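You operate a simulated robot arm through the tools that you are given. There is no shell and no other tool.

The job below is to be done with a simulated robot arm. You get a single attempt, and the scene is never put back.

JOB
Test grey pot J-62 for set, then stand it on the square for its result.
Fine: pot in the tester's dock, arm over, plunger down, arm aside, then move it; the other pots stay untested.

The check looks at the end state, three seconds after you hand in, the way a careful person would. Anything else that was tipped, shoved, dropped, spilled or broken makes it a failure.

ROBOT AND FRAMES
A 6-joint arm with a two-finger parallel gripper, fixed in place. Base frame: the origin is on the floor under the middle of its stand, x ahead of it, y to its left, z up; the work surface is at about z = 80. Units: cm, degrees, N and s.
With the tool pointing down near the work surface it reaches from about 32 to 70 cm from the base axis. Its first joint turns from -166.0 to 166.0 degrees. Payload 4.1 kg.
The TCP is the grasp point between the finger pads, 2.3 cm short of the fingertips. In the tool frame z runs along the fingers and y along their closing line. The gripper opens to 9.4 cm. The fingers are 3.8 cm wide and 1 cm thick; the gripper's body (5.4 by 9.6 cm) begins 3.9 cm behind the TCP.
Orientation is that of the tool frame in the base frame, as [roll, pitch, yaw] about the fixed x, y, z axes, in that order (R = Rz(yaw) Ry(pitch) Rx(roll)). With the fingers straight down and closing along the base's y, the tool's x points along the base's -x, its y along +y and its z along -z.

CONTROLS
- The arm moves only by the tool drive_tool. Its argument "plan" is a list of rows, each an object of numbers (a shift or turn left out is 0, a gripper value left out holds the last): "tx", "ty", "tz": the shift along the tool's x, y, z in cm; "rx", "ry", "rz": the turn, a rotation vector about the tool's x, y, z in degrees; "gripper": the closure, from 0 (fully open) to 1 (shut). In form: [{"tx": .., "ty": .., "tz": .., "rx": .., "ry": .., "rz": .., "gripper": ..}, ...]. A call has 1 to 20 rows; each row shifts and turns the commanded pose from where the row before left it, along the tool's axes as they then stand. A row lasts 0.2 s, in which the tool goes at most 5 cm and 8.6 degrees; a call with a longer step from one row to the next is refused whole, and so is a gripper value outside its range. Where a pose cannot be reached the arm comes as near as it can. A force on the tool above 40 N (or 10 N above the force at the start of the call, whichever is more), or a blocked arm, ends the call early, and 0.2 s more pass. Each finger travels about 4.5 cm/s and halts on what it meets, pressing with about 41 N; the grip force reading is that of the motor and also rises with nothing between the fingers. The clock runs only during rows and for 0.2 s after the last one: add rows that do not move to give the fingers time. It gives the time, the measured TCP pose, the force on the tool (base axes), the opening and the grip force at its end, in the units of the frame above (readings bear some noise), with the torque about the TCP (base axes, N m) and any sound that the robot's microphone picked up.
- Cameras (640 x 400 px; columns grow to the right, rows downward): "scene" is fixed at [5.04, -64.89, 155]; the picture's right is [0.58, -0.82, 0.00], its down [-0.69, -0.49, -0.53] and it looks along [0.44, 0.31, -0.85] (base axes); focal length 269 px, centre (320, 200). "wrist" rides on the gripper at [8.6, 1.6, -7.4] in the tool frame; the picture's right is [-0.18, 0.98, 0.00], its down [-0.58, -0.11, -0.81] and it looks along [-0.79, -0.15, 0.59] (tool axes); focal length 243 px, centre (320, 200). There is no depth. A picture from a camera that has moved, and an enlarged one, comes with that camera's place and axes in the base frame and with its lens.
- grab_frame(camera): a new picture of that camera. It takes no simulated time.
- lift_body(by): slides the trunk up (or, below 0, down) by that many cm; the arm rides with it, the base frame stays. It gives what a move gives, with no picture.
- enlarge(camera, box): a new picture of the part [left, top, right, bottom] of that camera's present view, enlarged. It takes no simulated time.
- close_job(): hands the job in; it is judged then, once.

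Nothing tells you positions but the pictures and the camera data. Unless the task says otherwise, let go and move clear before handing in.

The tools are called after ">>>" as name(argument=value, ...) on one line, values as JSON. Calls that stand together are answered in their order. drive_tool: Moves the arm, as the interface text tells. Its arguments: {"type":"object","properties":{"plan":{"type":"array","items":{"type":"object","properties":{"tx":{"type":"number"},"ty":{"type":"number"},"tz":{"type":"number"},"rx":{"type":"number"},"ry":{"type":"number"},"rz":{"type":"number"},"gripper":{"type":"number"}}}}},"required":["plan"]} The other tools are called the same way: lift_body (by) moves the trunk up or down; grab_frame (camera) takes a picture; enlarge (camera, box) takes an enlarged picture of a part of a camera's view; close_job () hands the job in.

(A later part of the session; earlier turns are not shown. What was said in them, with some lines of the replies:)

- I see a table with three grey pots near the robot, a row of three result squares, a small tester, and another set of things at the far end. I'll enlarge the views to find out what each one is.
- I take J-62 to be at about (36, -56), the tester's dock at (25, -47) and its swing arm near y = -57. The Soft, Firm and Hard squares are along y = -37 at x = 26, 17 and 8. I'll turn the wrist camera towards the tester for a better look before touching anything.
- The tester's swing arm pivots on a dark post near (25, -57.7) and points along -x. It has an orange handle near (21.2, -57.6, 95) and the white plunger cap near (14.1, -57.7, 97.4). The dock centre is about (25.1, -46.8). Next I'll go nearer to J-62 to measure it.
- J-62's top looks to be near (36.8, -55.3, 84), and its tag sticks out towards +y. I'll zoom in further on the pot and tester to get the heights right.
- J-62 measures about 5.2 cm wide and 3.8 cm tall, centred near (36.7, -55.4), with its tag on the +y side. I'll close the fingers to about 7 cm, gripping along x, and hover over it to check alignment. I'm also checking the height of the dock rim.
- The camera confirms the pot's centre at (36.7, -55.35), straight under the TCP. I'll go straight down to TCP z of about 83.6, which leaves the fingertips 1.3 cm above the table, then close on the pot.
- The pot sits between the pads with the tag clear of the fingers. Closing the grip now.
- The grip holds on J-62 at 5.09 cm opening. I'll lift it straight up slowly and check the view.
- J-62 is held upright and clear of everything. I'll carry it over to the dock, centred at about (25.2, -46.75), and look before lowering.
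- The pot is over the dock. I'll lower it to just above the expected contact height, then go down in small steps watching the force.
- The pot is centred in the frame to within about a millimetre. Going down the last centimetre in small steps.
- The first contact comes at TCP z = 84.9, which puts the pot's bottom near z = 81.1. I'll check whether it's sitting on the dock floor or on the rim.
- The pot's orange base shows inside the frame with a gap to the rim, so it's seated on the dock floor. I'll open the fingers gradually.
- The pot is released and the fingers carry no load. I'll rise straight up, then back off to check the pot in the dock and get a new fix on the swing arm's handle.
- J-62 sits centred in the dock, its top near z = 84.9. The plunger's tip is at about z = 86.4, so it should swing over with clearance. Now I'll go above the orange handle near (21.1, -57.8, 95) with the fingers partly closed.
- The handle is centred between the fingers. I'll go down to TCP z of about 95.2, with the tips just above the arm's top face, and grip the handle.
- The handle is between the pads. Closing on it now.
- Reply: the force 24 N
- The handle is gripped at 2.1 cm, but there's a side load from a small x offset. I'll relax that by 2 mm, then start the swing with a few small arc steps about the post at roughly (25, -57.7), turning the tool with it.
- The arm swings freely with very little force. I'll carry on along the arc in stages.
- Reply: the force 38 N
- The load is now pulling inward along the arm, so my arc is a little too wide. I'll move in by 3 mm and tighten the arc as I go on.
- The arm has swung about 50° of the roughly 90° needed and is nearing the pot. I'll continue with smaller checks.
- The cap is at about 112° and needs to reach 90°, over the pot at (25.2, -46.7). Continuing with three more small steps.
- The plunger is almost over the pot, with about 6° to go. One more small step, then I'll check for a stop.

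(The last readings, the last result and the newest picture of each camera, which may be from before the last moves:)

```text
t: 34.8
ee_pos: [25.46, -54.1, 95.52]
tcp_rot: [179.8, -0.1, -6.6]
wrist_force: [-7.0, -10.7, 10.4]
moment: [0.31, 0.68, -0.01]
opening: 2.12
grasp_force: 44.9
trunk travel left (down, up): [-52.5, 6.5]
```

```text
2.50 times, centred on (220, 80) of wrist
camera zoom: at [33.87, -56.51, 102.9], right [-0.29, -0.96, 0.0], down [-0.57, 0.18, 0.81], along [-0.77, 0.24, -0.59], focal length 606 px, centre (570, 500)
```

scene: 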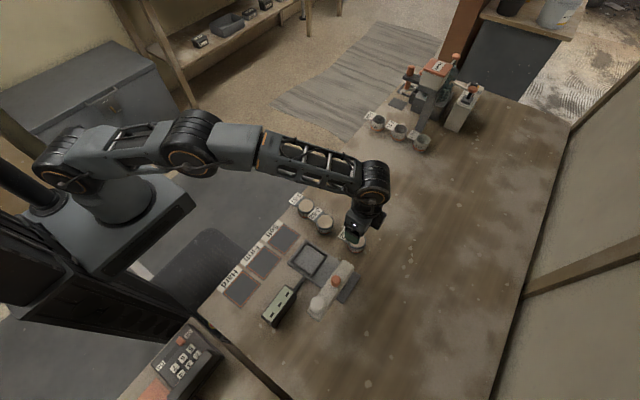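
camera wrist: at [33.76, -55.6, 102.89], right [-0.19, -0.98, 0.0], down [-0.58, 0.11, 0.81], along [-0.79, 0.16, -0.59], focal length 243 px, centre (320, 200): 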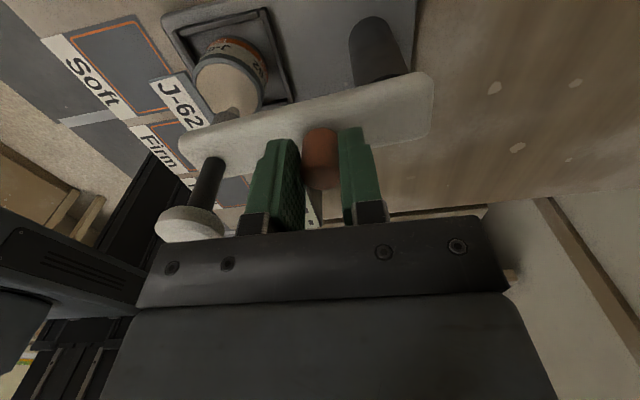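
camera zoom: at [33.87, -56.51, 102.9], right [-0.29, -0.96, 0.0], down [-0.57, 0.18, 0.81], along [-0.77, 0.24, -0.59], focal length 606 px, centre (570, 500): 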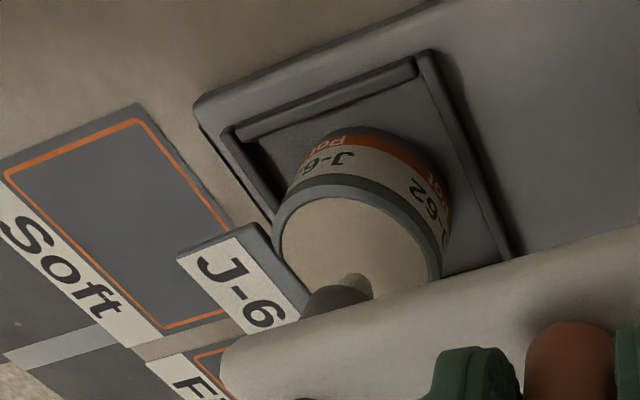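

The cap is at about (24.9, -46.6) and the tip is above the middle of the pot, so the arm is over. I'll ease the side load, release the handle and rise clear.

>>> drive_tool(plan=[{"tx": -0.05, "ty": 0.08}, {}, {"gripper": 0.75}, {"gripper": 0.65}, {"gripper": 0.55}, {}, {}])

>>> drive_tool(plan=[{"tz": -0.5}, {"tz": -1}, {"tz": -2}, {"tz": -3}, {"tz": -3}, {"tz": -1}, {}])

>>> grab_frame(camera="wrist")

>>> enlarge(camera="scene", box=[256, 215, 384, 315])

```text
t: 36.4
ee_pos: [25.64, -53.99, 95.26]
tcp_rot: [180.0, 0.0, -6.4]
wrist_force: [-0.3, 0.7, 0.6]
moment: [0.02, 0.01, 0.01]
opening: 4.22
grasp_force: 0.1
trunk travel left (down, up): [-52.5, 6.5]
```

```text
t: 38.0
ee_pos: [25.51, -54.06, 105.85]
tcp_rot: [180.0, 0.0, -6.4]
wrist_force: [0.5, -0.2, -0.1]
moment: [0.0, -0.01, 0.01]
opening: 4.22
grasp_force: 0.1
trunk travel left (down, up): [-52.5, 6.5]
```

```text
taken
camera wrist: at [33.96, -56.54, 113.41], right [-0.29, -0.96, 0.0], down [-0.57, 0.17, 0.81], along [-0.77, 0.24, -0.59], focal length 243 px, centre (320, 200)
```

wrist: 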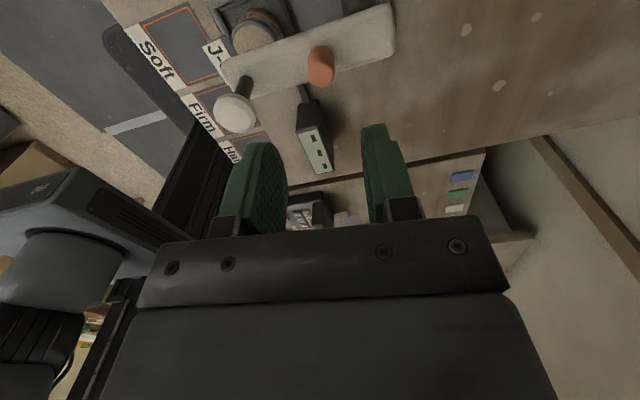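

```text
4.00 times, centred on (320, 265) of scene
camera zoom: at [5.04, -64.89, 155.0], right [0.58, -0.82, 0.0], down [-0.69, -0.49, -0.53], along [0.44, 0.31, -0.85], focal length 1077 px, centre (320, -60)
```

zoom: 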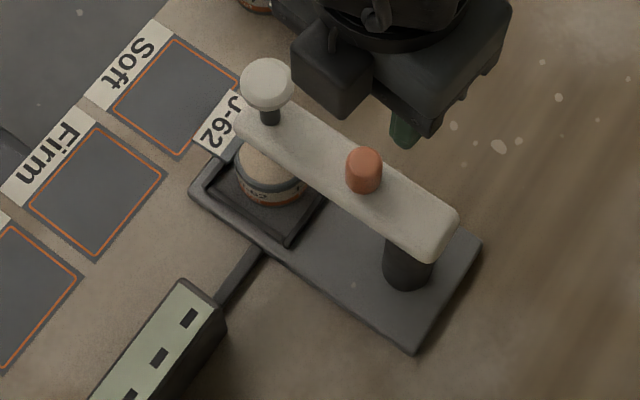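

The arm is now over the pot, with the cap centred near (25.05, -46.8) and its top at about z = 97. I'll close the fingers, move above the cap and lower to just short of it.

>>> drive_tool(plan=[{"tx": -0.45, "ty": -2.36, "gripper": 0.7}, {"tx": -0.45, "ty": -2.37, "gripper": 0.85}, {"tx": -0.45, "ty": -2.37, "gripper": 1.0}, {}, {"tz": 1.5}, {"tz": 1.5}, {"tz": 1.5}, {"tz": 0.7}, {}, {}])

>>> grab_frame(camera="wrist")

>>> enlarge(camera="scene", box=[256, 215, 384, 315])

```text
t: 40.2
ee_pos: [24.97, -46.89, 100.74]
tcp_rot: [-180.0, 0.0, -6.3]
wrist_force: [-0.4, -0.1, -0.1]
moment: [0.0, 0.02, -0.01]
opening: 0.0
grasp_force: 40.6
trunk travel left (down, up): [-52.5, 6.5]
```

```text
taken
camera wrist: at [33.39, -49.31, 108.23], right [-0.29, -0.96, 0.0], down [-0.57, 0.17, 0.81], along [-0.77, 0.24, -0.59], focal length 243 px, centre (320, 200)
```

wrist: 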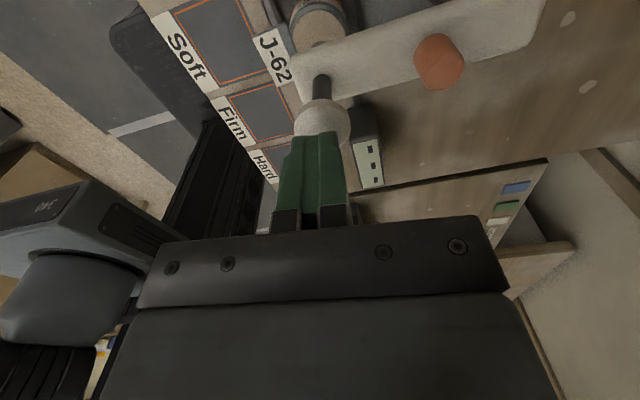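

```text
4.00 times, centred on (320, 265) of scene
camera zoom: at [5.04, -64.89, 155.0], right [0.58, -0.82, 0.0], down [-0.69, -0.49, -0.53], along [0.44, 0.31, -0.85], focal length 1077 px, centre (320, -60)
```

zoom: 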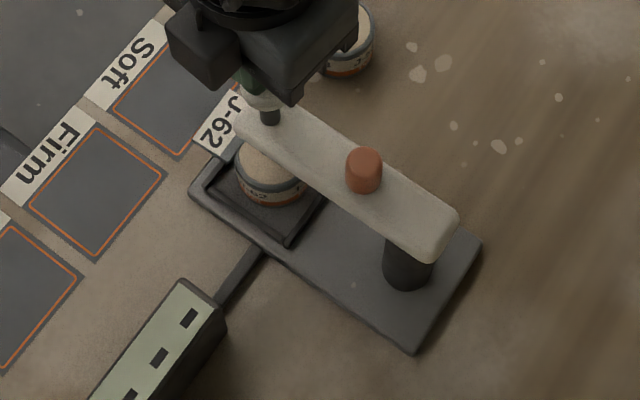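

The fingertips are right above the cap. I'll press down in small steps, watching the force and listening.

>>> drive_tool(plan=[{"tz": 0.4}, {"tz": 0.4}, {"tz": 0.3}, {}])

```text
t: 41.2
ee_pos: [24.88, -46.81, 99.49]
tcp_rot: [180.0, 0.0, -6.5]
wrist_force: [0.5, 0.8, 0.5]
moment: [0.02, 0.03, -0.01]
opening: 0.0
grasp_force: 41.2
trunk travel left (down, up): [-52.5, 6.5]
```

>>> drive_tool(plan=[{"tz": 0.3}, {"tz": 0.3}, {}])

```text
t: 42.0
ee_pos: [24.82, -46.6, 98.73]
tcp_rot: [-180.0, 0.1, -6.4]
wrist_force: [0.5, -1.7, 0.8]
moment: [0.01, 0.0, -0.03]
opening: 0.0
grasp_force: 40.8
trunk travel left (down, up): [-52.5, 6.5]
```

>>> drive_tool(plan=[{"tz": 0.3}, {"tz": 0.2}, {}])

>>> enlarge(camera="wrist", box=[240, 0, 420, 180])

```text
t: 42.8
ee_pos: [25.04, -46.8, 98.66]
tcp_rot: [-180.0, -0.1, -6.4]
wrist_force: [0.6, 1.9, 1.9]
moment: [0.0, -0.03, 0.01]
opening: 0.0
grasp_force: 41.2
trunk travel left (down, up): [-52.5, 6.5]
```

```text
2.22 times, centred on (330, 90) of wrist
camera zoom: at [33.37, -49.21, 106.11], right [-0.29, -0.96, 0.0], down [-0.57, 0.17, 0.81], along [-0.77, 0.24, -0.59], focal length 539 px, centre (298, 444)
```

zoom: 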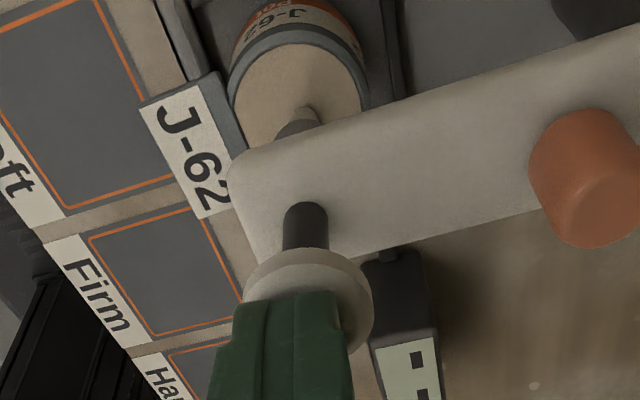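

The fingertips are just touching the cap, and the tip lines up with the pot's centre. Pressing on.

>>> drive_tool(plan=[{"tz": 0.25}, {"tz": 0.25}, {"tz": 0.25}, {}])

>>> enlarge(camera="wrist", box=[240, 0, 420, 180])

```text
t: 43.8
ee_pos: [24.82, -46.77, 97.7]
tcp_rot: [180.0, 0.0, -6.4]
wrist_force: [0.8, -0.6, 3.3]
moment: [-0.03, -0.01, 0.01]
opening: 0.0
grasp_force: 40.7
trunk travel left (down, up): [-52.5, 6.5]
```

```text
2.22 times, centred on (330, 90) of wrist
camera zoom: at [33.29, -49.23, 105.29], right [-0.29, -0.96, 0.0], down [-0.57, 0.17, 0.81], along [-0.77, 0.24, -0.59], focal length 539 px, centre (298, 444)
```

zoom: 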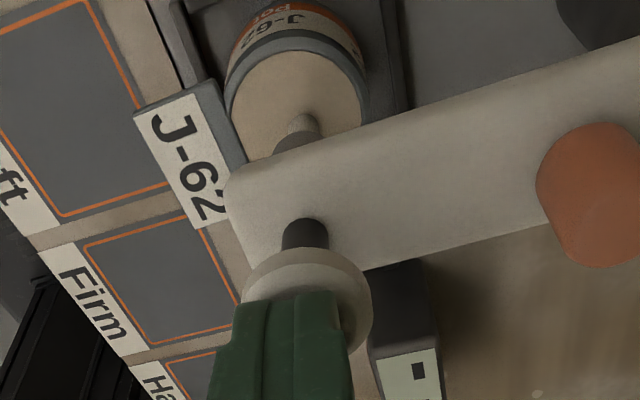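

The plunger is going down against a light spring. Continuing.

>>> drive_tool(plan=[{"tz": 0.25}, {"tz": 0.25}, {"tz": 0.25}, {}])

>>> drive_tool(plan=[{"tz": 0.2}, {"tz": 0.2}, {}])

>>> enlarge(camera="wrist", box=[240, 0, 420, 180])

>>> enlarge(camera="scene", box=[246, 225, 374, 325])

```text
t: 44.8
ee_pos: [24.85, -46.77, 97.06]
tcp_rot: [179.9, 0.0, -6.4]
wrist_force: [0.7, -1.6, 5.8]
moment: [-0.03, -0.03, 0.07]
opening: 0.0
grasp_force: 41.0
trunk travel left (down, up): [-52.5, 6.5]
```

```text
t: 45.6
ee_pos: [24.79, -46.71, 96.91]
tcp_rot: [179.6, -0.2, -6.4]
wrist_force: [-0.9, -3.4, 34.3]
moment: [-0.08, 0.0, -0.08]
opening: 0.0
grasp_force: 40.7
trunk travel left (down, up): [-52.5, 6.5]
```

```text
2.22 times, centred on (330, 90) of wrist
camera zoom: at [33.29, -49.15, 104.42], right [-0.29, -0.96, 0.01], down [-0.57, 0.18, 0.8], along [-0.77, 0.23, -0.6], focal length 539 px, centre (298, 444)
```

zoom: 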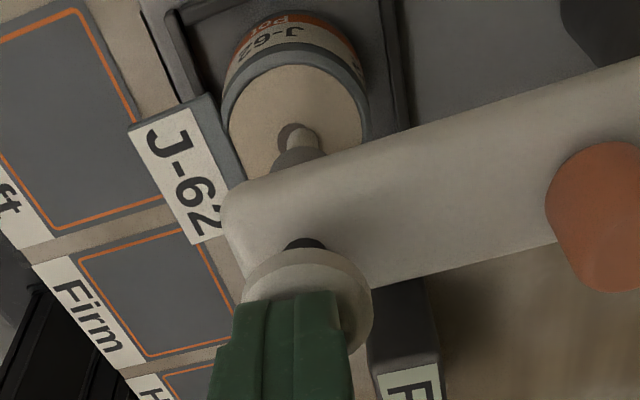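

```text
4.00 times, centred on (310, 275) of scene
camera zoom: at [5.04, -64.89, 155.0], right [0.58, -0.82, 0.0], down [-0.69, -0.49, -0.53], along [0.44, 0.31, -0.85], focal length 1077 px, centre (360, -100)
```

zoom: 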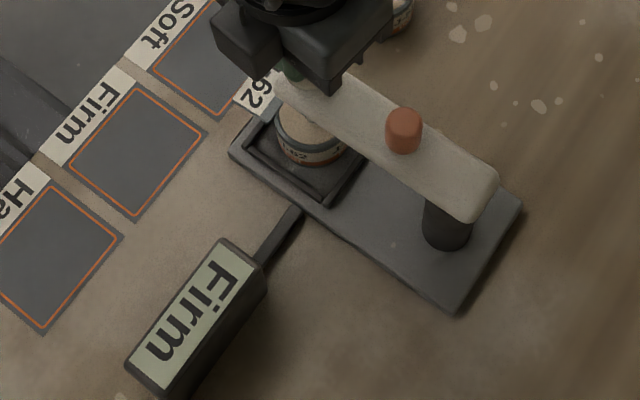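

The display reads "Firm" and the plunger is at its stop with 34 N. I'll let it come up slowly and check that the reading stays.

>>> drive_tool(plan=[{"tz": -0.3}, {"tz": -0.4}, {"tz": -0.5}, {"tz": -0.5}, {"tz": -0.5}, {"tz": -1}, {"tz": -2}, {"tz": -3}, {"tz": -1}, {}])

>>> grab_frame(camera="wrist")

>>> enlarge(camera="scene", box=[246, 225, 374, 325])

```text
t: 47.8
ee_pos: [24.98, -46.95, 105.79]
tcp_rot: [-179.9, 0.1, -6.4]
wrist_force: [-0.1, 1.2, 0.0]
moment: [0.01, 0.01, -0.02]
opening: 0.0
grasp_force: 40.8
trunk travel left (down, up): [-52.5, 6.5]
```

```text
taken
camera wrist: at [33.4, -49.38, 113.32], right [-0.29, -0.96, 0.0], down [-0.57, 0.17, 0.81], along [-0.77, 0.24, -0.59], focal length 243 px, centre (320, 200)
```

wrist: 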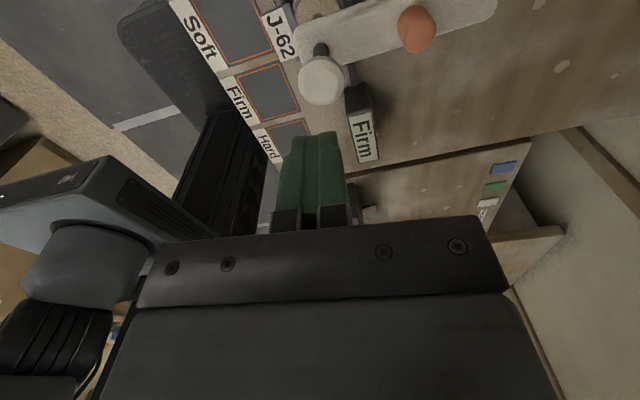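

```text
4.00 times, centred on (310, 275) of scene
camera zoom: at [5.04, -64.89, 155.0], right [0.58, -0.82, 0.0], down [-0.69, -0.49, -0.53], along [0.44, 0.31, -0.85], focal length 1077 px, centre (360, -100)
```

zoom: 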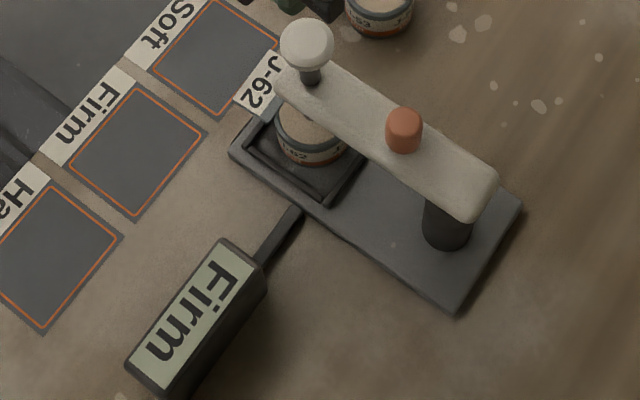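

The result is Firm, it stays on the display, and the plunger has sprung back. Now I'll swing the arm aside again. First I open the fingers and go back above the handle at about (25.1, -53.9).

>>> drive_tool(plan=[{"tx": 0.28, "ty": 2.3, "gripper": 0.8}, {"tx": 0.28, "ty": 2.3, "gripper": 0.6}, {"tx": 0.28, "ty": 2.3, "gripper": 0.5}, {"rz": -6.4}, {"tz": 2}, {"tz": 2}, {}, {}])

>>> grab_frame(camera="wrist")

```text
t: 49.6
ee_pos: [24.81, -53.69, 101.77]
tcp_rot: [-179.9, 0.0, 0.0]
wrist_force: [0.0, 0.0, 0.0]
moment: [-0.01, 0.01, 0.0]
opening: 4.71
grasp_force: 0.0
trunk travel left (down, up): [-52.5, 6.5]
```

```text
taken
camera wrist: at [33.53, -55.19, 109.22], right [-0.18, -0.98, 0.0], down [-0.58, 0.11, 0.81], along [-0.79, 0.15, -0.59], focal length 243 px, centre (320, 200)
```

wrist: 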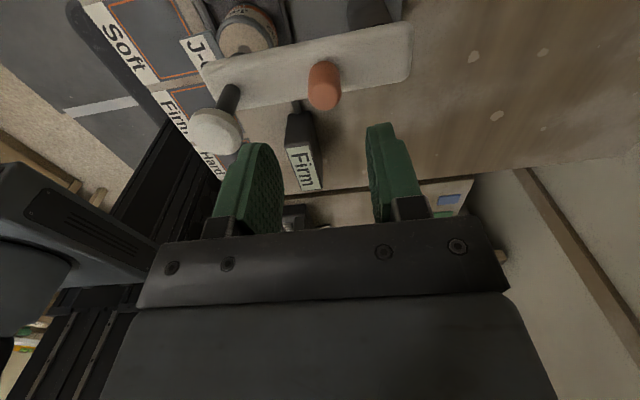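

The handle is at about (25.15, -54.0). I'll make a small correction, go down and grip it.

>>> drive_tool(plan=[{"tx": 0.22, "ty": 0.38, "tz": 1.5}, {"tz": 1.5}, {"tz": 1.5}, {"tz": 1.2}, {"tz": 0.7}, {}, {}])

>>> grab_frame(camera="wrist")

```text
t: 51.2
ee_pos: [25.28, -54.05, 95.4]
tcp_rot: [-179.9, 0.0, 0.0]
wrist_force: [0.3, 0.8, 0.2]
moment: [0.01, 0.03, 0.0]
opening: 4.66
grasp_force: 0.1
trunk travel left (down, up): [-52.5, 6.5]
```

```text
taken
camera wrist: at [33.95, -55.56, 102.91], right [-0.18, -0.98, 0.0], down [-0.58, 0.11, 0.81], along [-0.79, 0.15, -0.59], focal length 243 px, centre (320, 200)
```

wrist: 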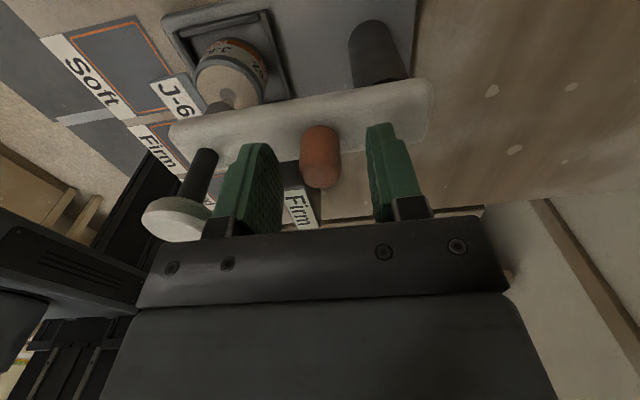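

The handle is well centred. Gripping it.

>>> drive_tool(plan=[{"gripper": 0.65}, {"gripper": 0.75}, {"gripper": 0.85}, {"gripper": 0.9}, {}, {}])

```text
t: 52.6
ee_pos: [25.27, -54.0, 95.49]
tcp_rot: [-180.0, 0.0, 0.0]
wrist_force: [-0.9, 5.7, -1.6]
moment: [-0.25, 0.04, 0.0]
opening: 2.12
grasp_force: 44.8
trunk travel left (down, up): [-52.5, 6.5]
```

Low load this time. I'll swing the arm back anticlockwise in small arc steps.

>>> drive_tool(plan=[{"tx": -0.408, "ty": 0.021, "rz": -6}, {"tx": -0.408, "ty": 0.021, "rz": -6}, {"tx": -0.408, "ty": 0.021, "rz": -6}, {}])

>>> enlarge(camera="scene", box=[246, 225, 374, 325])

```text
t: 53.6
ee_pos: [23.97, -54.16, 95.27]
tcp_rot: [-179.9, 0.0, 18.1]
wrist_force: [-0.4, 14.0, 2.3]
moment: [0.61, 0.2, 0.14]
opening: 2.13
grasp_force: 44.8
trunk travel left (down, up): [-52.5, 6.5]
```

```text
4.00 times, centred on (310, 275) of scene
camera zoom: at [5.04, -64.89, 155.0], right [0.58, -0.82, 0.0], down [-0.69, -0.49, -0.53], along [0.44, 0.31, -0.85], focal length 1077 px, centre (360, -100)
```

zoom: 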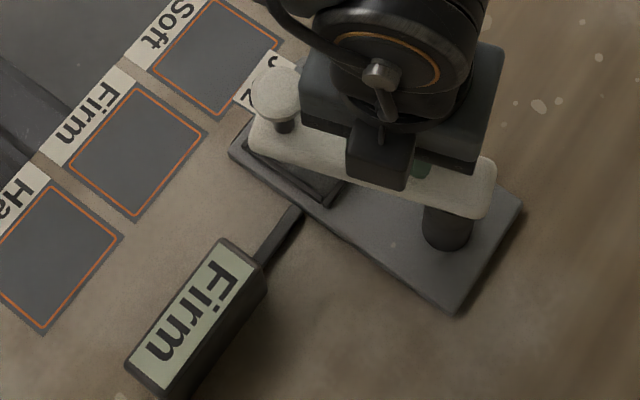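

The arm is swinging back well. I'll relieve the small radial load and carry on.

>>> drive_tool(plan=[{"tx": -0.41, "ty": -0.09, "rz": -6}, {"tx": -0.41, "ty": 0.015, "rz": -6}, {"tx": -0.41, "ty": 0.015, "rz": -6}, {"tx": -0.41, "ty": 0.015, "rz": -6}, {}])

```text
t: 54.8
ee_pos: [22.52, -54.86, 95.34]
tcp_rot: [-180.0, -0.1, 42.1]
wrist_force: [2.0, 6.5, -0.9]
moment: [0.56, 0.09, 0.22]
opening: 2.16
grasp_force: 45.0
trunk travel left (down, up): [-52.5, 6.5]
```

>>> drive_tool(plan=[{"tx": -0.41, "ty": 0.0, "rz": -6}, {"tx": -0.41, "ty": 0.015, "rz": -6}, {"tx": -0.41, "ty": 0.015, "rz": -6}, {"tx": -0.41, "ty": 0.015, "rz": -6}, {}])

>>> enlarge(camera="scene", box=[246, 225, 374, 325])

```text
t: 56.0
ee_pos: [21.38, -56.06, 95.39]
tcp_rot: [-180.0, 0.0, 66.1]
wrist_force: [-5.0, -1.3, -3.0]
moment: [0.5, 0.28, -0.13]
opening: 2.12
grasp_force: 44.6
trunk travel left (down, up): [-52.5, 6.5]
```

```text
4.00 times, centred on (310, 275) of scene
camera zoom: at [5.04, -64.89, 155.0], right [0.58, -0.82, 0.0], down [-0.69, -0.49, -0.53], along [0.44, 0.31, -0.85], focal length 1077 px, centre (360, -100)
```

zoom: 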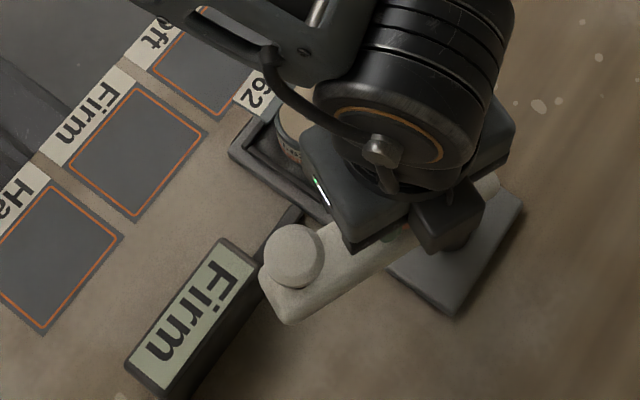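

About 24° remains until the arm is fully aside.

>>> drive_tool(plan=[{"tx": -0.41, "ty": 0.0, "rz": -6}, {"tx": -0.41, "ty": 0.015, "rz": -6}, {"tx": -0.41, "ty": 0.015, "rz": -6}, {}])

>>> enlarge(camera="scene", box=[246, 225, 374, 325])

```text
t: 57.0
ee_pos: [21.04, -57.52, 95.32]
tcp_rot: [-180.0, 0.0, 83.9]
wrist_force: [-17.2, -3.3, 2.8]
moment: [0.45, 0.79, -0.19]
opening: 2.13
grasp_force: 44.7
trunk travel left (down, up): [-52.5, 6.5]
```

```text
4.00 times, centred on (310, 275) of scene
camera zoom: at [5.04, -64.89, 155.0], right [0.58, -0.82, 0.0], down [-0.69, -0.49, -0.53], along [0.44, 0.31, -0.85], focal length 1077 px, centre (360, -100)
```

zoom: 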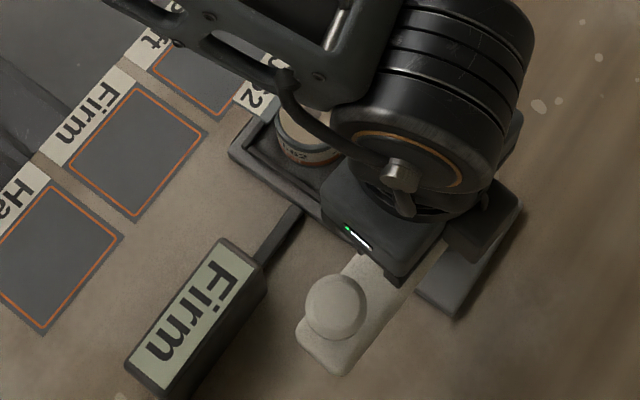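

The cap is about 4° short of where it started. One more small step.

>>> drive_tool(plan=[{"tx": -0.2, "ty": -0.12, "rz": -3}, {"tx": -0.17, "ty": 0.0, "rz": -2.5}, {}])

>>> enlarge(camera="scene", box=[246, 225, 374, 325])

```text
t: 57.8
ee_pos: [21.02, -57.74, 95.55]
tcp_rot: [179.9, 0.0, 89.5]
wrist_force: [-12.6, -3.3, 3.5]
moment: [-0.29, 0.5, -0.14]
opening: 2.13
grasp_force: 44.9
trunk travel left (down, up): [-52.5, 6.5]
```

```text
4.00 times, centred on (310, 275) of scene
camera zoom: at [5.04, -64.89, 155.0], right [0.58, -0.82, 0.0], down [-0.69, -0.49, -0.53], along [0.44, 0.31, -0.85], focal length 1077 px, centre (360, -100)
```

zoom: 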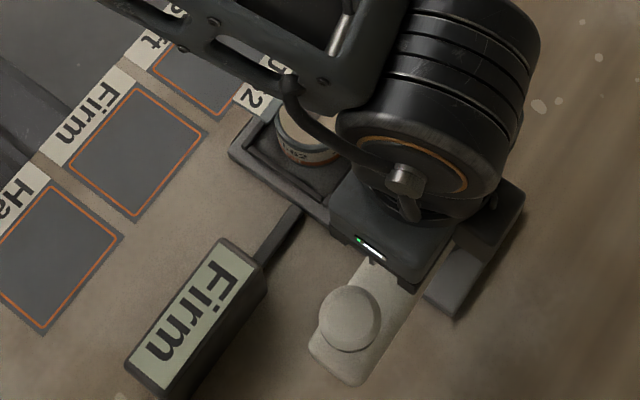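

The arm is back in its aside position. I'll release the handle and rise clear.

>>> drive_tool(plan=[{"ty": -0.1}, {"gripper": 0.75}, {"gripper": 0.65}, {"gripper": 0.55}, {"gripper": 0.5}, {}, {}])

>>> drive_tool(plan=[{"tz": -0.5}, {"tz": -1}, {"tz": -2}, {"tz": -3}, {"tz": -3}, {"tx": 3}, {"tx": 3.5}, {"tx": 4}, {"tx": 4}, {"tx": 3.5}, {"tx": 3}, {}])

>>> grab_frame(camera="wrist")

>>> enlarge(camera="scene", box=[226, 205, 386, 325])

```text
t: 59.4
ee_pos: [20.94, -57.73, 95.46]
tcp_rot: [180.0, -0.1, 89.5]
wrist_force: [-0.3, -0.1, 0.0]
moment: [0.0, -0.01, 0.01]
opening: 4.71
grasp_force: 0.0
trunk travel left (down, up): [-52.5, 6.5]
```

```text
t: 62.0
ee_pos: [21.22, -36.7, 105.1]
tcp_rot: [-180.0, 0.1, 89.5]
wrist_force: [0.3, 1.0, 0.1]
moment: [-0.04, 0.01, 0.01]
opening: 4.7
grasp_force: 0.1
trunk travel left (down, up): [-52.5, 6.5]
```

```text
taken
camera wrist: at [22.89, -27.96, 112.57], right [0.98, -0.19, 0.0], down [-0.11, -0.58, 0.81], along [-0.16, -0.79, -0.59], focal length 243 px, centre (320, 200)
```

wrist: 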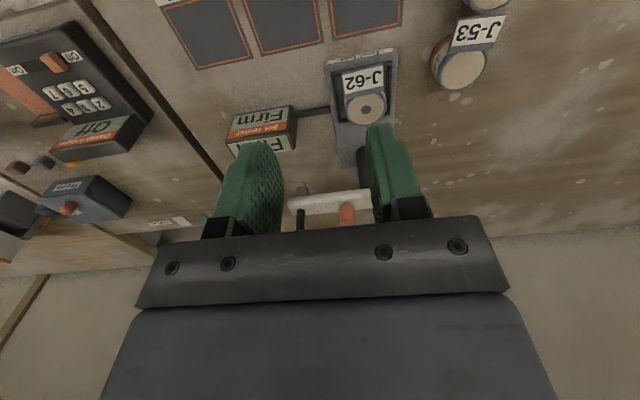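

```text
3.33 times, centred on (306, 265) of scene
camera zoom: at [5.04, -64.89, 155.0], right [0.58, -0.82, 0.0], down [-0.69, -0.49, -0.53], along [0.44, 0.31, -0.85], focal length 898 px, centre (367, -17)
```

zoom: 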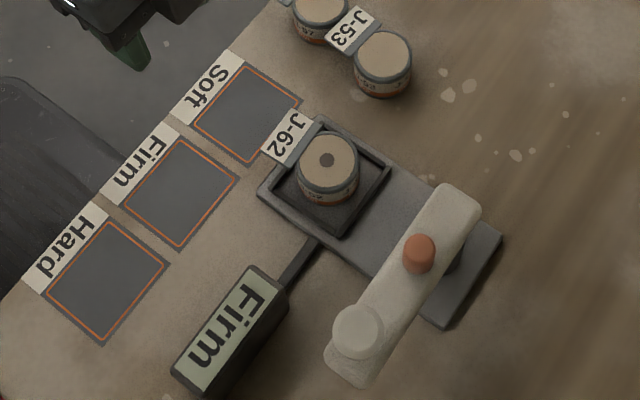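

J-62 now has a dent, the display still reads Firm, and the arm is aside. Next I'll open the fingers to 7 cm, move above the docked pot and come down to pick it up.

>>> drive_tool(plan=[{"tx": -2.5, "ty": 0.97, "rz": -0.5, "gripper": 0.35}, {"tx": -2.5, "ty": 0.97, "gripper": 0.25}, {"tx": -2.5, "ty": 0.97}, {"tx": -2.5, "ty": 0.97}, {}, {"tz": 3}, {"tz": 3}, {"tz": 3}, {}, {}])

>>> grab_frame(camera="wrist")

```text
t: 64.2
ee_pos: [24.86, -46.95, 95.95]
tcp_rot: [-180.0, 0.0, 90.0]
wrist_force: [0.1, 0.4, -0.8]
moment: [0.0, 0.01, 0.02]
opening: 7.06
grasp_force: 0.0
trunk travel left (down, up): [-52.5, 6.5]
```

```text
taken
camera wrist: at [26.51, -38.15, 103.38], right [0.98, -0.18, 0.0], down [-0.11, -0.58, 0.81], along [-0.15, -0.79, -0.59], focal length 243 px, centre (320, 200)
```

wrist: 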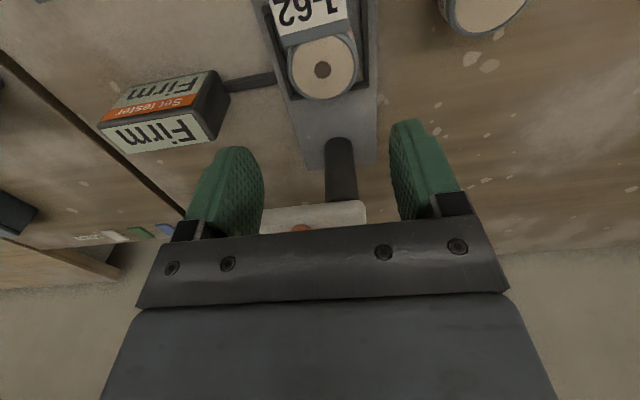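

The pot's centre is 3 mm further in x, so I'll correct for that while going down to TCP z of about 85.

>>> drive_tool(plan=[{"tx": 0.1, "ty": 0.27, "tz": 2}, {"tz": 2.5}, {"tz": 2.5}, {"tz": 2}, {"tz": 1.2}, {"tz": 0.6}, {}, {}])

>>> grab_frame(camera="wrist")

```text
t: 66.0
ee_pos: [25.32, -46.79, 85.13]
tcp_rot: [180.0, -0.1, 90.0]
wrist_force: [-0.1, 0.9, 0.6]
moment: [0.02, 0.0, 0.02]
opening: 7.05
grasp_force: 0.1
trunk travel left (down, up): [-52.5, 6.5]
```

```text
taken
camera wrist: at [26.87, -37.96, 92.56], right [0.98, -0.18, 0.0], down [-0.11, -0.58, 0.81], along [-0.15, -0.79, -0.59], focal length 243 px, centre (320, 200)
```

wrist: 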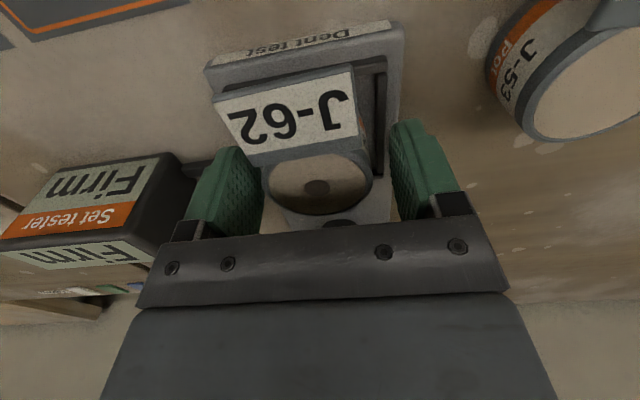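

The pot is between the pads, with the gripper just over a millimetre too far in x. I'll trim that and close.

>>> drive_tool(plan=[{"ty": -0.13}, {"gripper": 0.35}, {"gripper": 0.45}, {"gripper": 0.6}, {"gripper": 0.7}, {}, {}])

```text
t: 67.6
ee_pos: [25.09, -46.72, 85.05]
tcp_rot: [179.9, 0.0, 90.0]
wrist_force: [-0.5, 0.4, 0.7]
moment: [0.02, 0.06, 0.0]
opening: 5.09
grasp_force: 40.8
trunk travel left (down, up): [-52.5, 6.5]
```

Gripped at 5.09 cm. I'll lift slowly, then carry the pot to the Firm square, centred at about (17.1, -36.7).

>>> drive_tool(plan=[{"tz": -0.4}, {"tz": -0.8}, {"tz": -1.5}, {"tz": -1.5}, {"tz": -1.5}, {"tz": -1.5}, {"tz": -1.5}, {"tz": -0.8}, {"tz": -0.5}, {}])

>>> drive_tool(plan=[{"tx": 0.6, "ty": -0.49}, {"tx": 1.1, "ty": -0.89}, {"tx": 1.6, "ty": -1.3}, {"tx": 1.7, "ty": -1.38}, {"tx": 1.7, "ty": -1.38}, {"tx": 1.6, "ty": -1.3}, {"tx": 1.1, "ty": -0.89}, {"tx": 0.6, "ty": -0.49}, {}, {}])

>>> grab_frame(camera="wrist")

>>> enlarge(camera="scene", box=[206, 205, 366, 325])

```text
t: 69.8
ee_pos: [25.28, -46.86, 94.99]
tcp_rot: [180.0, 0.0, 90.0]
wrist_force: [0.2, 0.3, -1.3]
moment: [-0.01, 0.03, 0.0]
opening: 5.09
grasp_force: 40.7
trunk travel left (down, up): [-52.5, 6.5]
```

```text
t: 72.0
ee_pos: [17.05, -36.69, 95.16]
tcp_rot: [-180.0, 0.0, 90.0]
wrist_force: [0.3, -0.9, -1.4]
moment: [-0.01, 0.0, -0.02]
opening: 5.06
grasp_force: 41.0
trunk travel left (down, up): [-52.5, 6.5]
```

```text
taken
camera wrist: at [18.57, -27.96, 102.72], right [0.98, -0.18, 0.0], down [-0.11, -0.58, 0.81], along [-0.15, -0.79, -0.59], focal length 243 px, centre (320, 200)
```

wrist: 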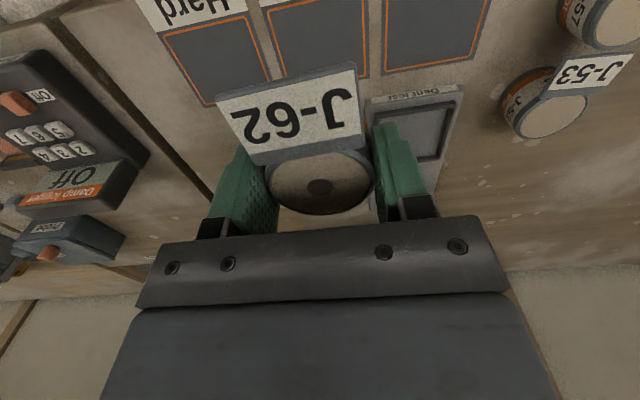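

```text
3.33 times, centred on (286, 265) of scene
camera zoom: at [5.04, -64.89, 155.0], right [0.58, -0.82, 0.0], down [-0.69, -0.49, -0.53], along [0.44, 0.31, -0.85], focal length 898 px, centre (433, -17)
```

zoom: 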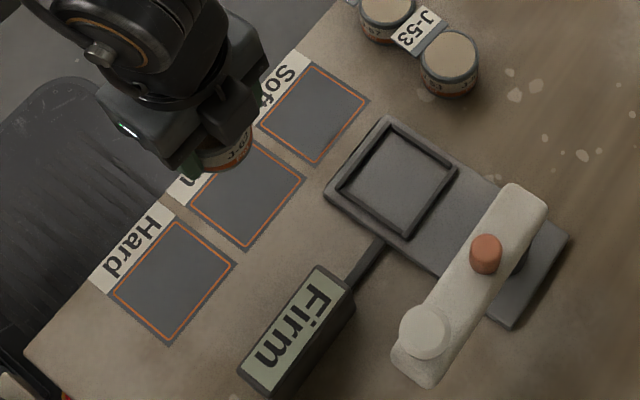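

The Firm square is centred at about (17.2, -36.75), so I'll shift 2 mm in x and lower the pot to just above it.

>>> drive_tool(plan=[{"ty": 0.2, "tz": 0.7}, {"tz": 1.5}, {"tz": 1.5}, {"tz": 1.5}, {"tz": 1.5}, {"tz": 1.5}, {"tz": 1.0}, {"tz": 0.6}, {"tz": 0.4}, {}, {}])

>>> grab_frame(camera="wrist")

>>> enlarge(camera="scene", box=[216, 220, 316, 295])

```text
t: 74.4
ee_pos: [17.18, -36.76, 84.96]
tcp_rot: [180.0, 0.0, 89.9]
wrist_force: [1.3, 0.3, -2.1]
moment: [0.02, -0.01, -0.04]
opening: 5.09
grasp_force: 41.0
trunk travel left (down, up): [-52.5, 6.5]
```

```text
taken
camera wrist: at [18.89, -27.99, 92.46], right [0.98, -0.18, 0.0], down [-0.11, -0.58, 0.81], along [-0.15, -0.79, -0.59], focal length 243 px, centre (320, 200)
```

wrist: 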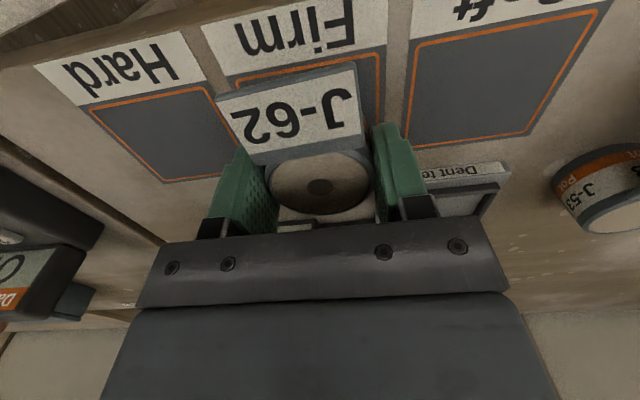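

```text
5.33 times, centred on (266, 258) of scene
camera zoom: at [5.04, -64.89, 155.0], right [0.58, -0.82, 0.0], down [-0.69, -0.49, -0.53], along [0.44, 0.31, -0.85], focal length 1436 px, centre (608, -107)
```

zoom: 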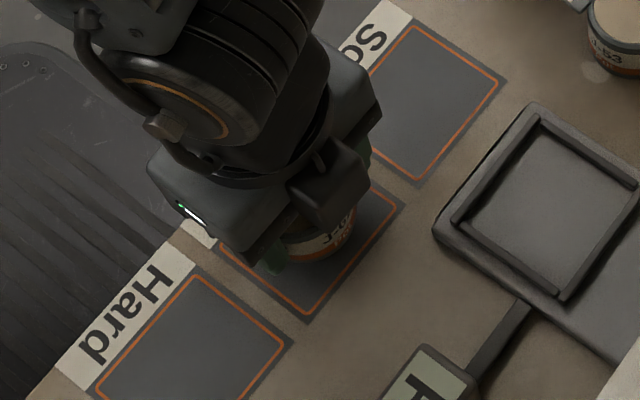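

Before the last centimetre I'll zoom in to check the pot's position against the mat's edges.

>>> enlarge(camera="wrist", box=[150, 20, 430, 195])

```text
2.29 times, centred on (290, 108) of wrist
camera zoom: at [18.89, -27.99, 92.46], right [0.98, -0.18, 0.0], down [-0.11, -0.58, 0.81], along [-0.15, -0.79, -0.59], focal length 555 px, centre (389, 411)
```

zoom: 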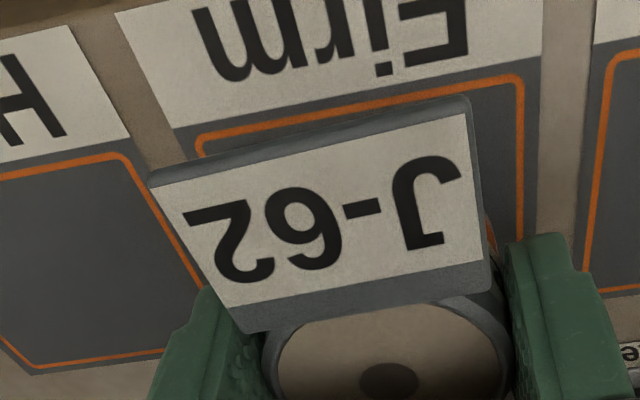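

The mat runs from x = 13.0 to 21.1, so its centre is at about 17.05 and the pot is well inside. Lowering the last bit now.

>>> drive_tool(plan=[{"ty": -0.12, "tz": 0.2}, {"tz": 0.2}, {"tz": 0.15}, {}])

>>> drive_tool(plan=[{"tz": 0.12}, {"tz": 0.1}, {}])

```text
t: 75.4
ee_pos: [16.98, -36.72, 84.39]
tcp_rot: [-180.0, -0.1, 90.0]
wrist_force: [0.8, 0.1, -1.2]
moment: [-0.02, -0.03, 0.0]
opening: 5.08
grasp_force: 41.2
trunk travel left (down, up): [-52.5, 6.5]
```

```text
t: 76.2
ee_pos: [17.02, -36.69, 84.11]
tcp_rot: [180.0, 0.0, 89.9]
wrist_force: [-0.5, 0.1, -1.1]
moment: [-0.02, 0.0, 0.02]
opening: 5.09
grasp_force: 40.8
trunk travel left (down, up): [-52.5, 6.5]
```

>>> drive_tool(plan=[{"tz": 0.08}, {"tz": 0.05}, {}])

```text
t: 77.0
ee_pos: [17.18, -36.83, 83.94]
tcp_rot: [180.0, 0.0, 90.0]
wrist_force: [0.0, 0.0, -1.5]
moment: [0.01, 0.01, -0.02]
opening: 5.09
grasp_force: 41.1
trunk travel left (down, up): [-52.5, 6.5]
```

>>> drive_tool(plan=[{"tz": 0.08}, {"tz": 0.05}, {}])

```text
t: 77.8
ee_pos: [17.1, -36.78, 83.82]
tcp_rot: [180.0, 0.0, 89.9]
wrist_force: [0.8, 0.2, -1.1]
moment: [-0.02, 0.0, 0.01]
opening: 5.06
grasp_force: 40.8
trunk travel left (down, up): [-52.5, 6.5]
```

>>> drive_tool(plan=[{"tz": 0.08}, {"tz": 0.07}, {}])

```text
t: 78.6
ee_pos: [17.15, -36.86, 83.86]
tcp_rot: [179.9, 0.2, 90.0]
wrist_force: [-1.0, -2.7, 21.1]
moment: [0.22, 0.2, -0.04]
opening: 5.07
grasp_force: 41.0
trunk travel left (down, up): [-52.5, 6.5]
```

The pot has touched down on the mat with 21 N upward. I'll ease off slightly, open the fingers gradually and rise.

>>> drive_tool(plan=[{"tz": -0.1}, {}, {"gripper": 0.43}, {"gripper": 0.4}, {"gripper": 0.36}, {"gripper": 0.3}, {"gripper": 0.22}, {}, {}])

>>> grab_frame(camera="wrist")

```text
t: 80.6
ee_pos: [17.13, -36.67, 83.76]
tcp_rot: [180.0, -0.1, 90.0]
wrist_force: [0.8, 0.3, 0.4]
moment: [-0.01, -0.01, 0.01]
opening: 7.34
grasp_force: 0.0
trunk travel left (down, up): [-52.5, 6.5]
```

```text
taken
camera wrist: at [18.77, -27.91, 91.34], right [0.98, -0.18, 0.0], down [-0.11, -0.58, 0.81], along [-0.15, -0.79, -0.59], focal length 243 px, centre (320, 200)
```

wrist: 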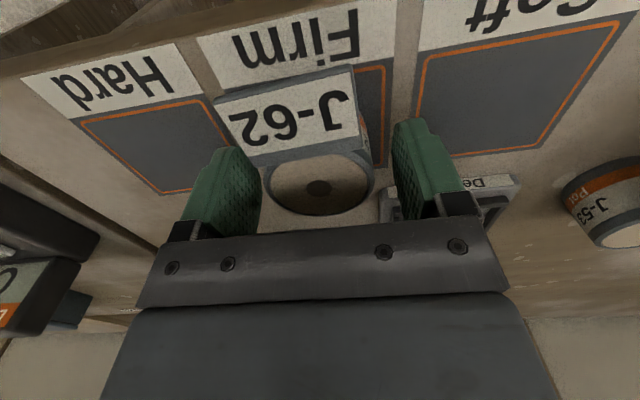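

The pot is free between the open fingers and standing upright. I'll rise straight up, clear the area and check the whole scene.

>>> drive_tool(plan=[{"tz": -0.5}, {"tz": -1}, {"tz": -2}, {"tz": -3}, {"tz": -4}, {"tz": -4}, {"tz": -4}, {"tz": -4}, {"tz": -4}, {"tx": 3}, {"tx": 3}, {}, {}])

>>> grab_frame(camera="scene")

>>> grab_frame(camera="wrist")

>>> enlarge(camera="scene", box=[206, 180, 386, 330])

```text
t: 83.4
ee_pos: [17.06, -30.65, 110.44]
tcp_rot: [180.0, 0.0, 89.9]
wrist_force: [0.2, -0.1, 0.3]
moment: [-0.01, 0.02, -0.01]
opening: 7.33
grasp_force: 0.1
trunk travel left (down, up): [-52.5, 6.5]
```

```text
taken
```

scene: 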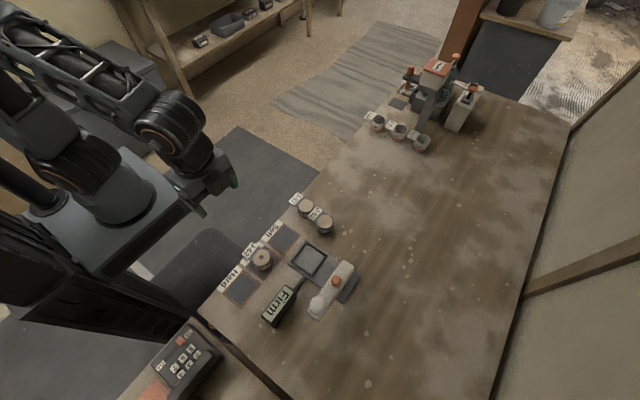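

```text
taken
camera wrist: at [18.64, -21.85, 117.86], right [0.98, -0.18, 0.0], down [-0.11, -0.58, 0.81], along [-0.15, -0.79, -0.59], focal length 243 px, centre (320, 200)
```

wrist: 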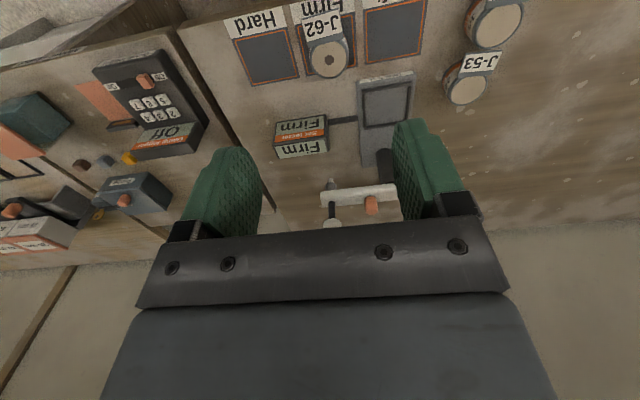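

```text
2.67 times, centred on (296, 255) of scene
camera zoom: at [5.04, -64.89, 155.0], right [0.58, -0.82, 0.0], down [-0.69, -0.49, -0.53], along [0.44, 0.31, -0.85], focal length 718 px, centre (384, 53)
```

zoom: 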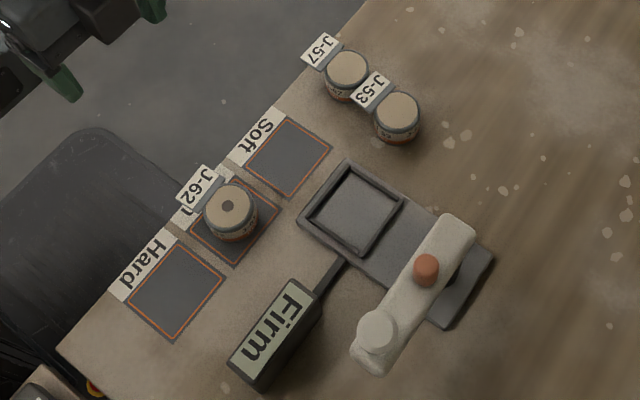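

J-62, with its dent, stands upright on the Firm square, and the other pots haven't moved. The tester's arm is aside. One last close look before handing in.

>>> enlarge(camera="scene", box=[222, 225, 302, 285])

>>> enlarge(camera="wrist", box=[220, 0, 420, 120])

```text
6.67 times, centred on (262, 255) of scene
camera zoom: at [5.04, -64.89, 155.0], right [0.58, -0.82, 0.0], down [-0.69, -0.49, -0.53], along [0.44, 0.31, -0.85], focal length 1796 px, centre (707, -167)
```

zoom: 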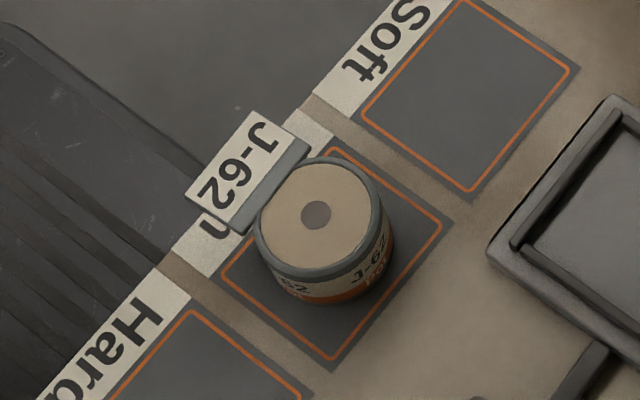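

```text
3.20 times, centred on (320, 60) of wrist
camera zoom: at [18.64, -21.85, 117.86], right [0.98, -0.18, 0.0], down [-0.11, -0.58, 0.81], along [-0.15, -0.79, -0.59], focal length 776 px, centre (320, 648)
```

zoom: 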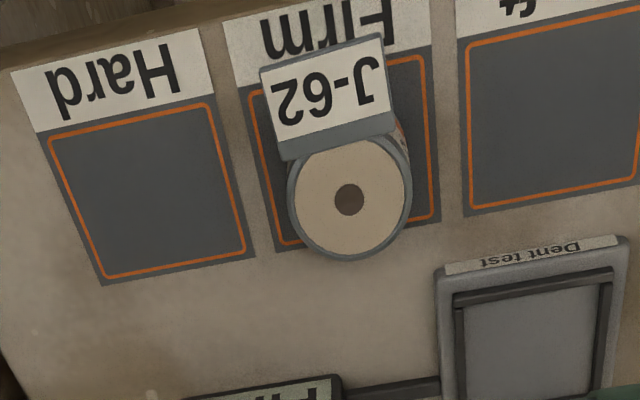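

J-62 stands upright inside the Firm square, matching the tester's reading. The gripper is empty and clear of everything, so I'm handing in the job.

>>> close_job()

```text
The job is handed in.
```

J-62 tested **Firm**, and it's now standing upright inside the Firm square. I've handed the job in, but no verdict has come back.

- **Test:** I set the pot in the dock, swung the arm over and pressed the plunger to its stop, at about 34 N. The display read Firm and kept that reading after I let go.
- **Tester:** I swung its arm back to where it started before lifting the pot out, and the plunger had sprung back up.
- **Other pots:** none of the others were tested or touched, and in the final pictures they look as they did at the start.
- **J-62 itself:** it has a small dent in the middle of its top from the test. Its tag overhangs part of the Firm label.

The gripper is empty and well clear of the table.
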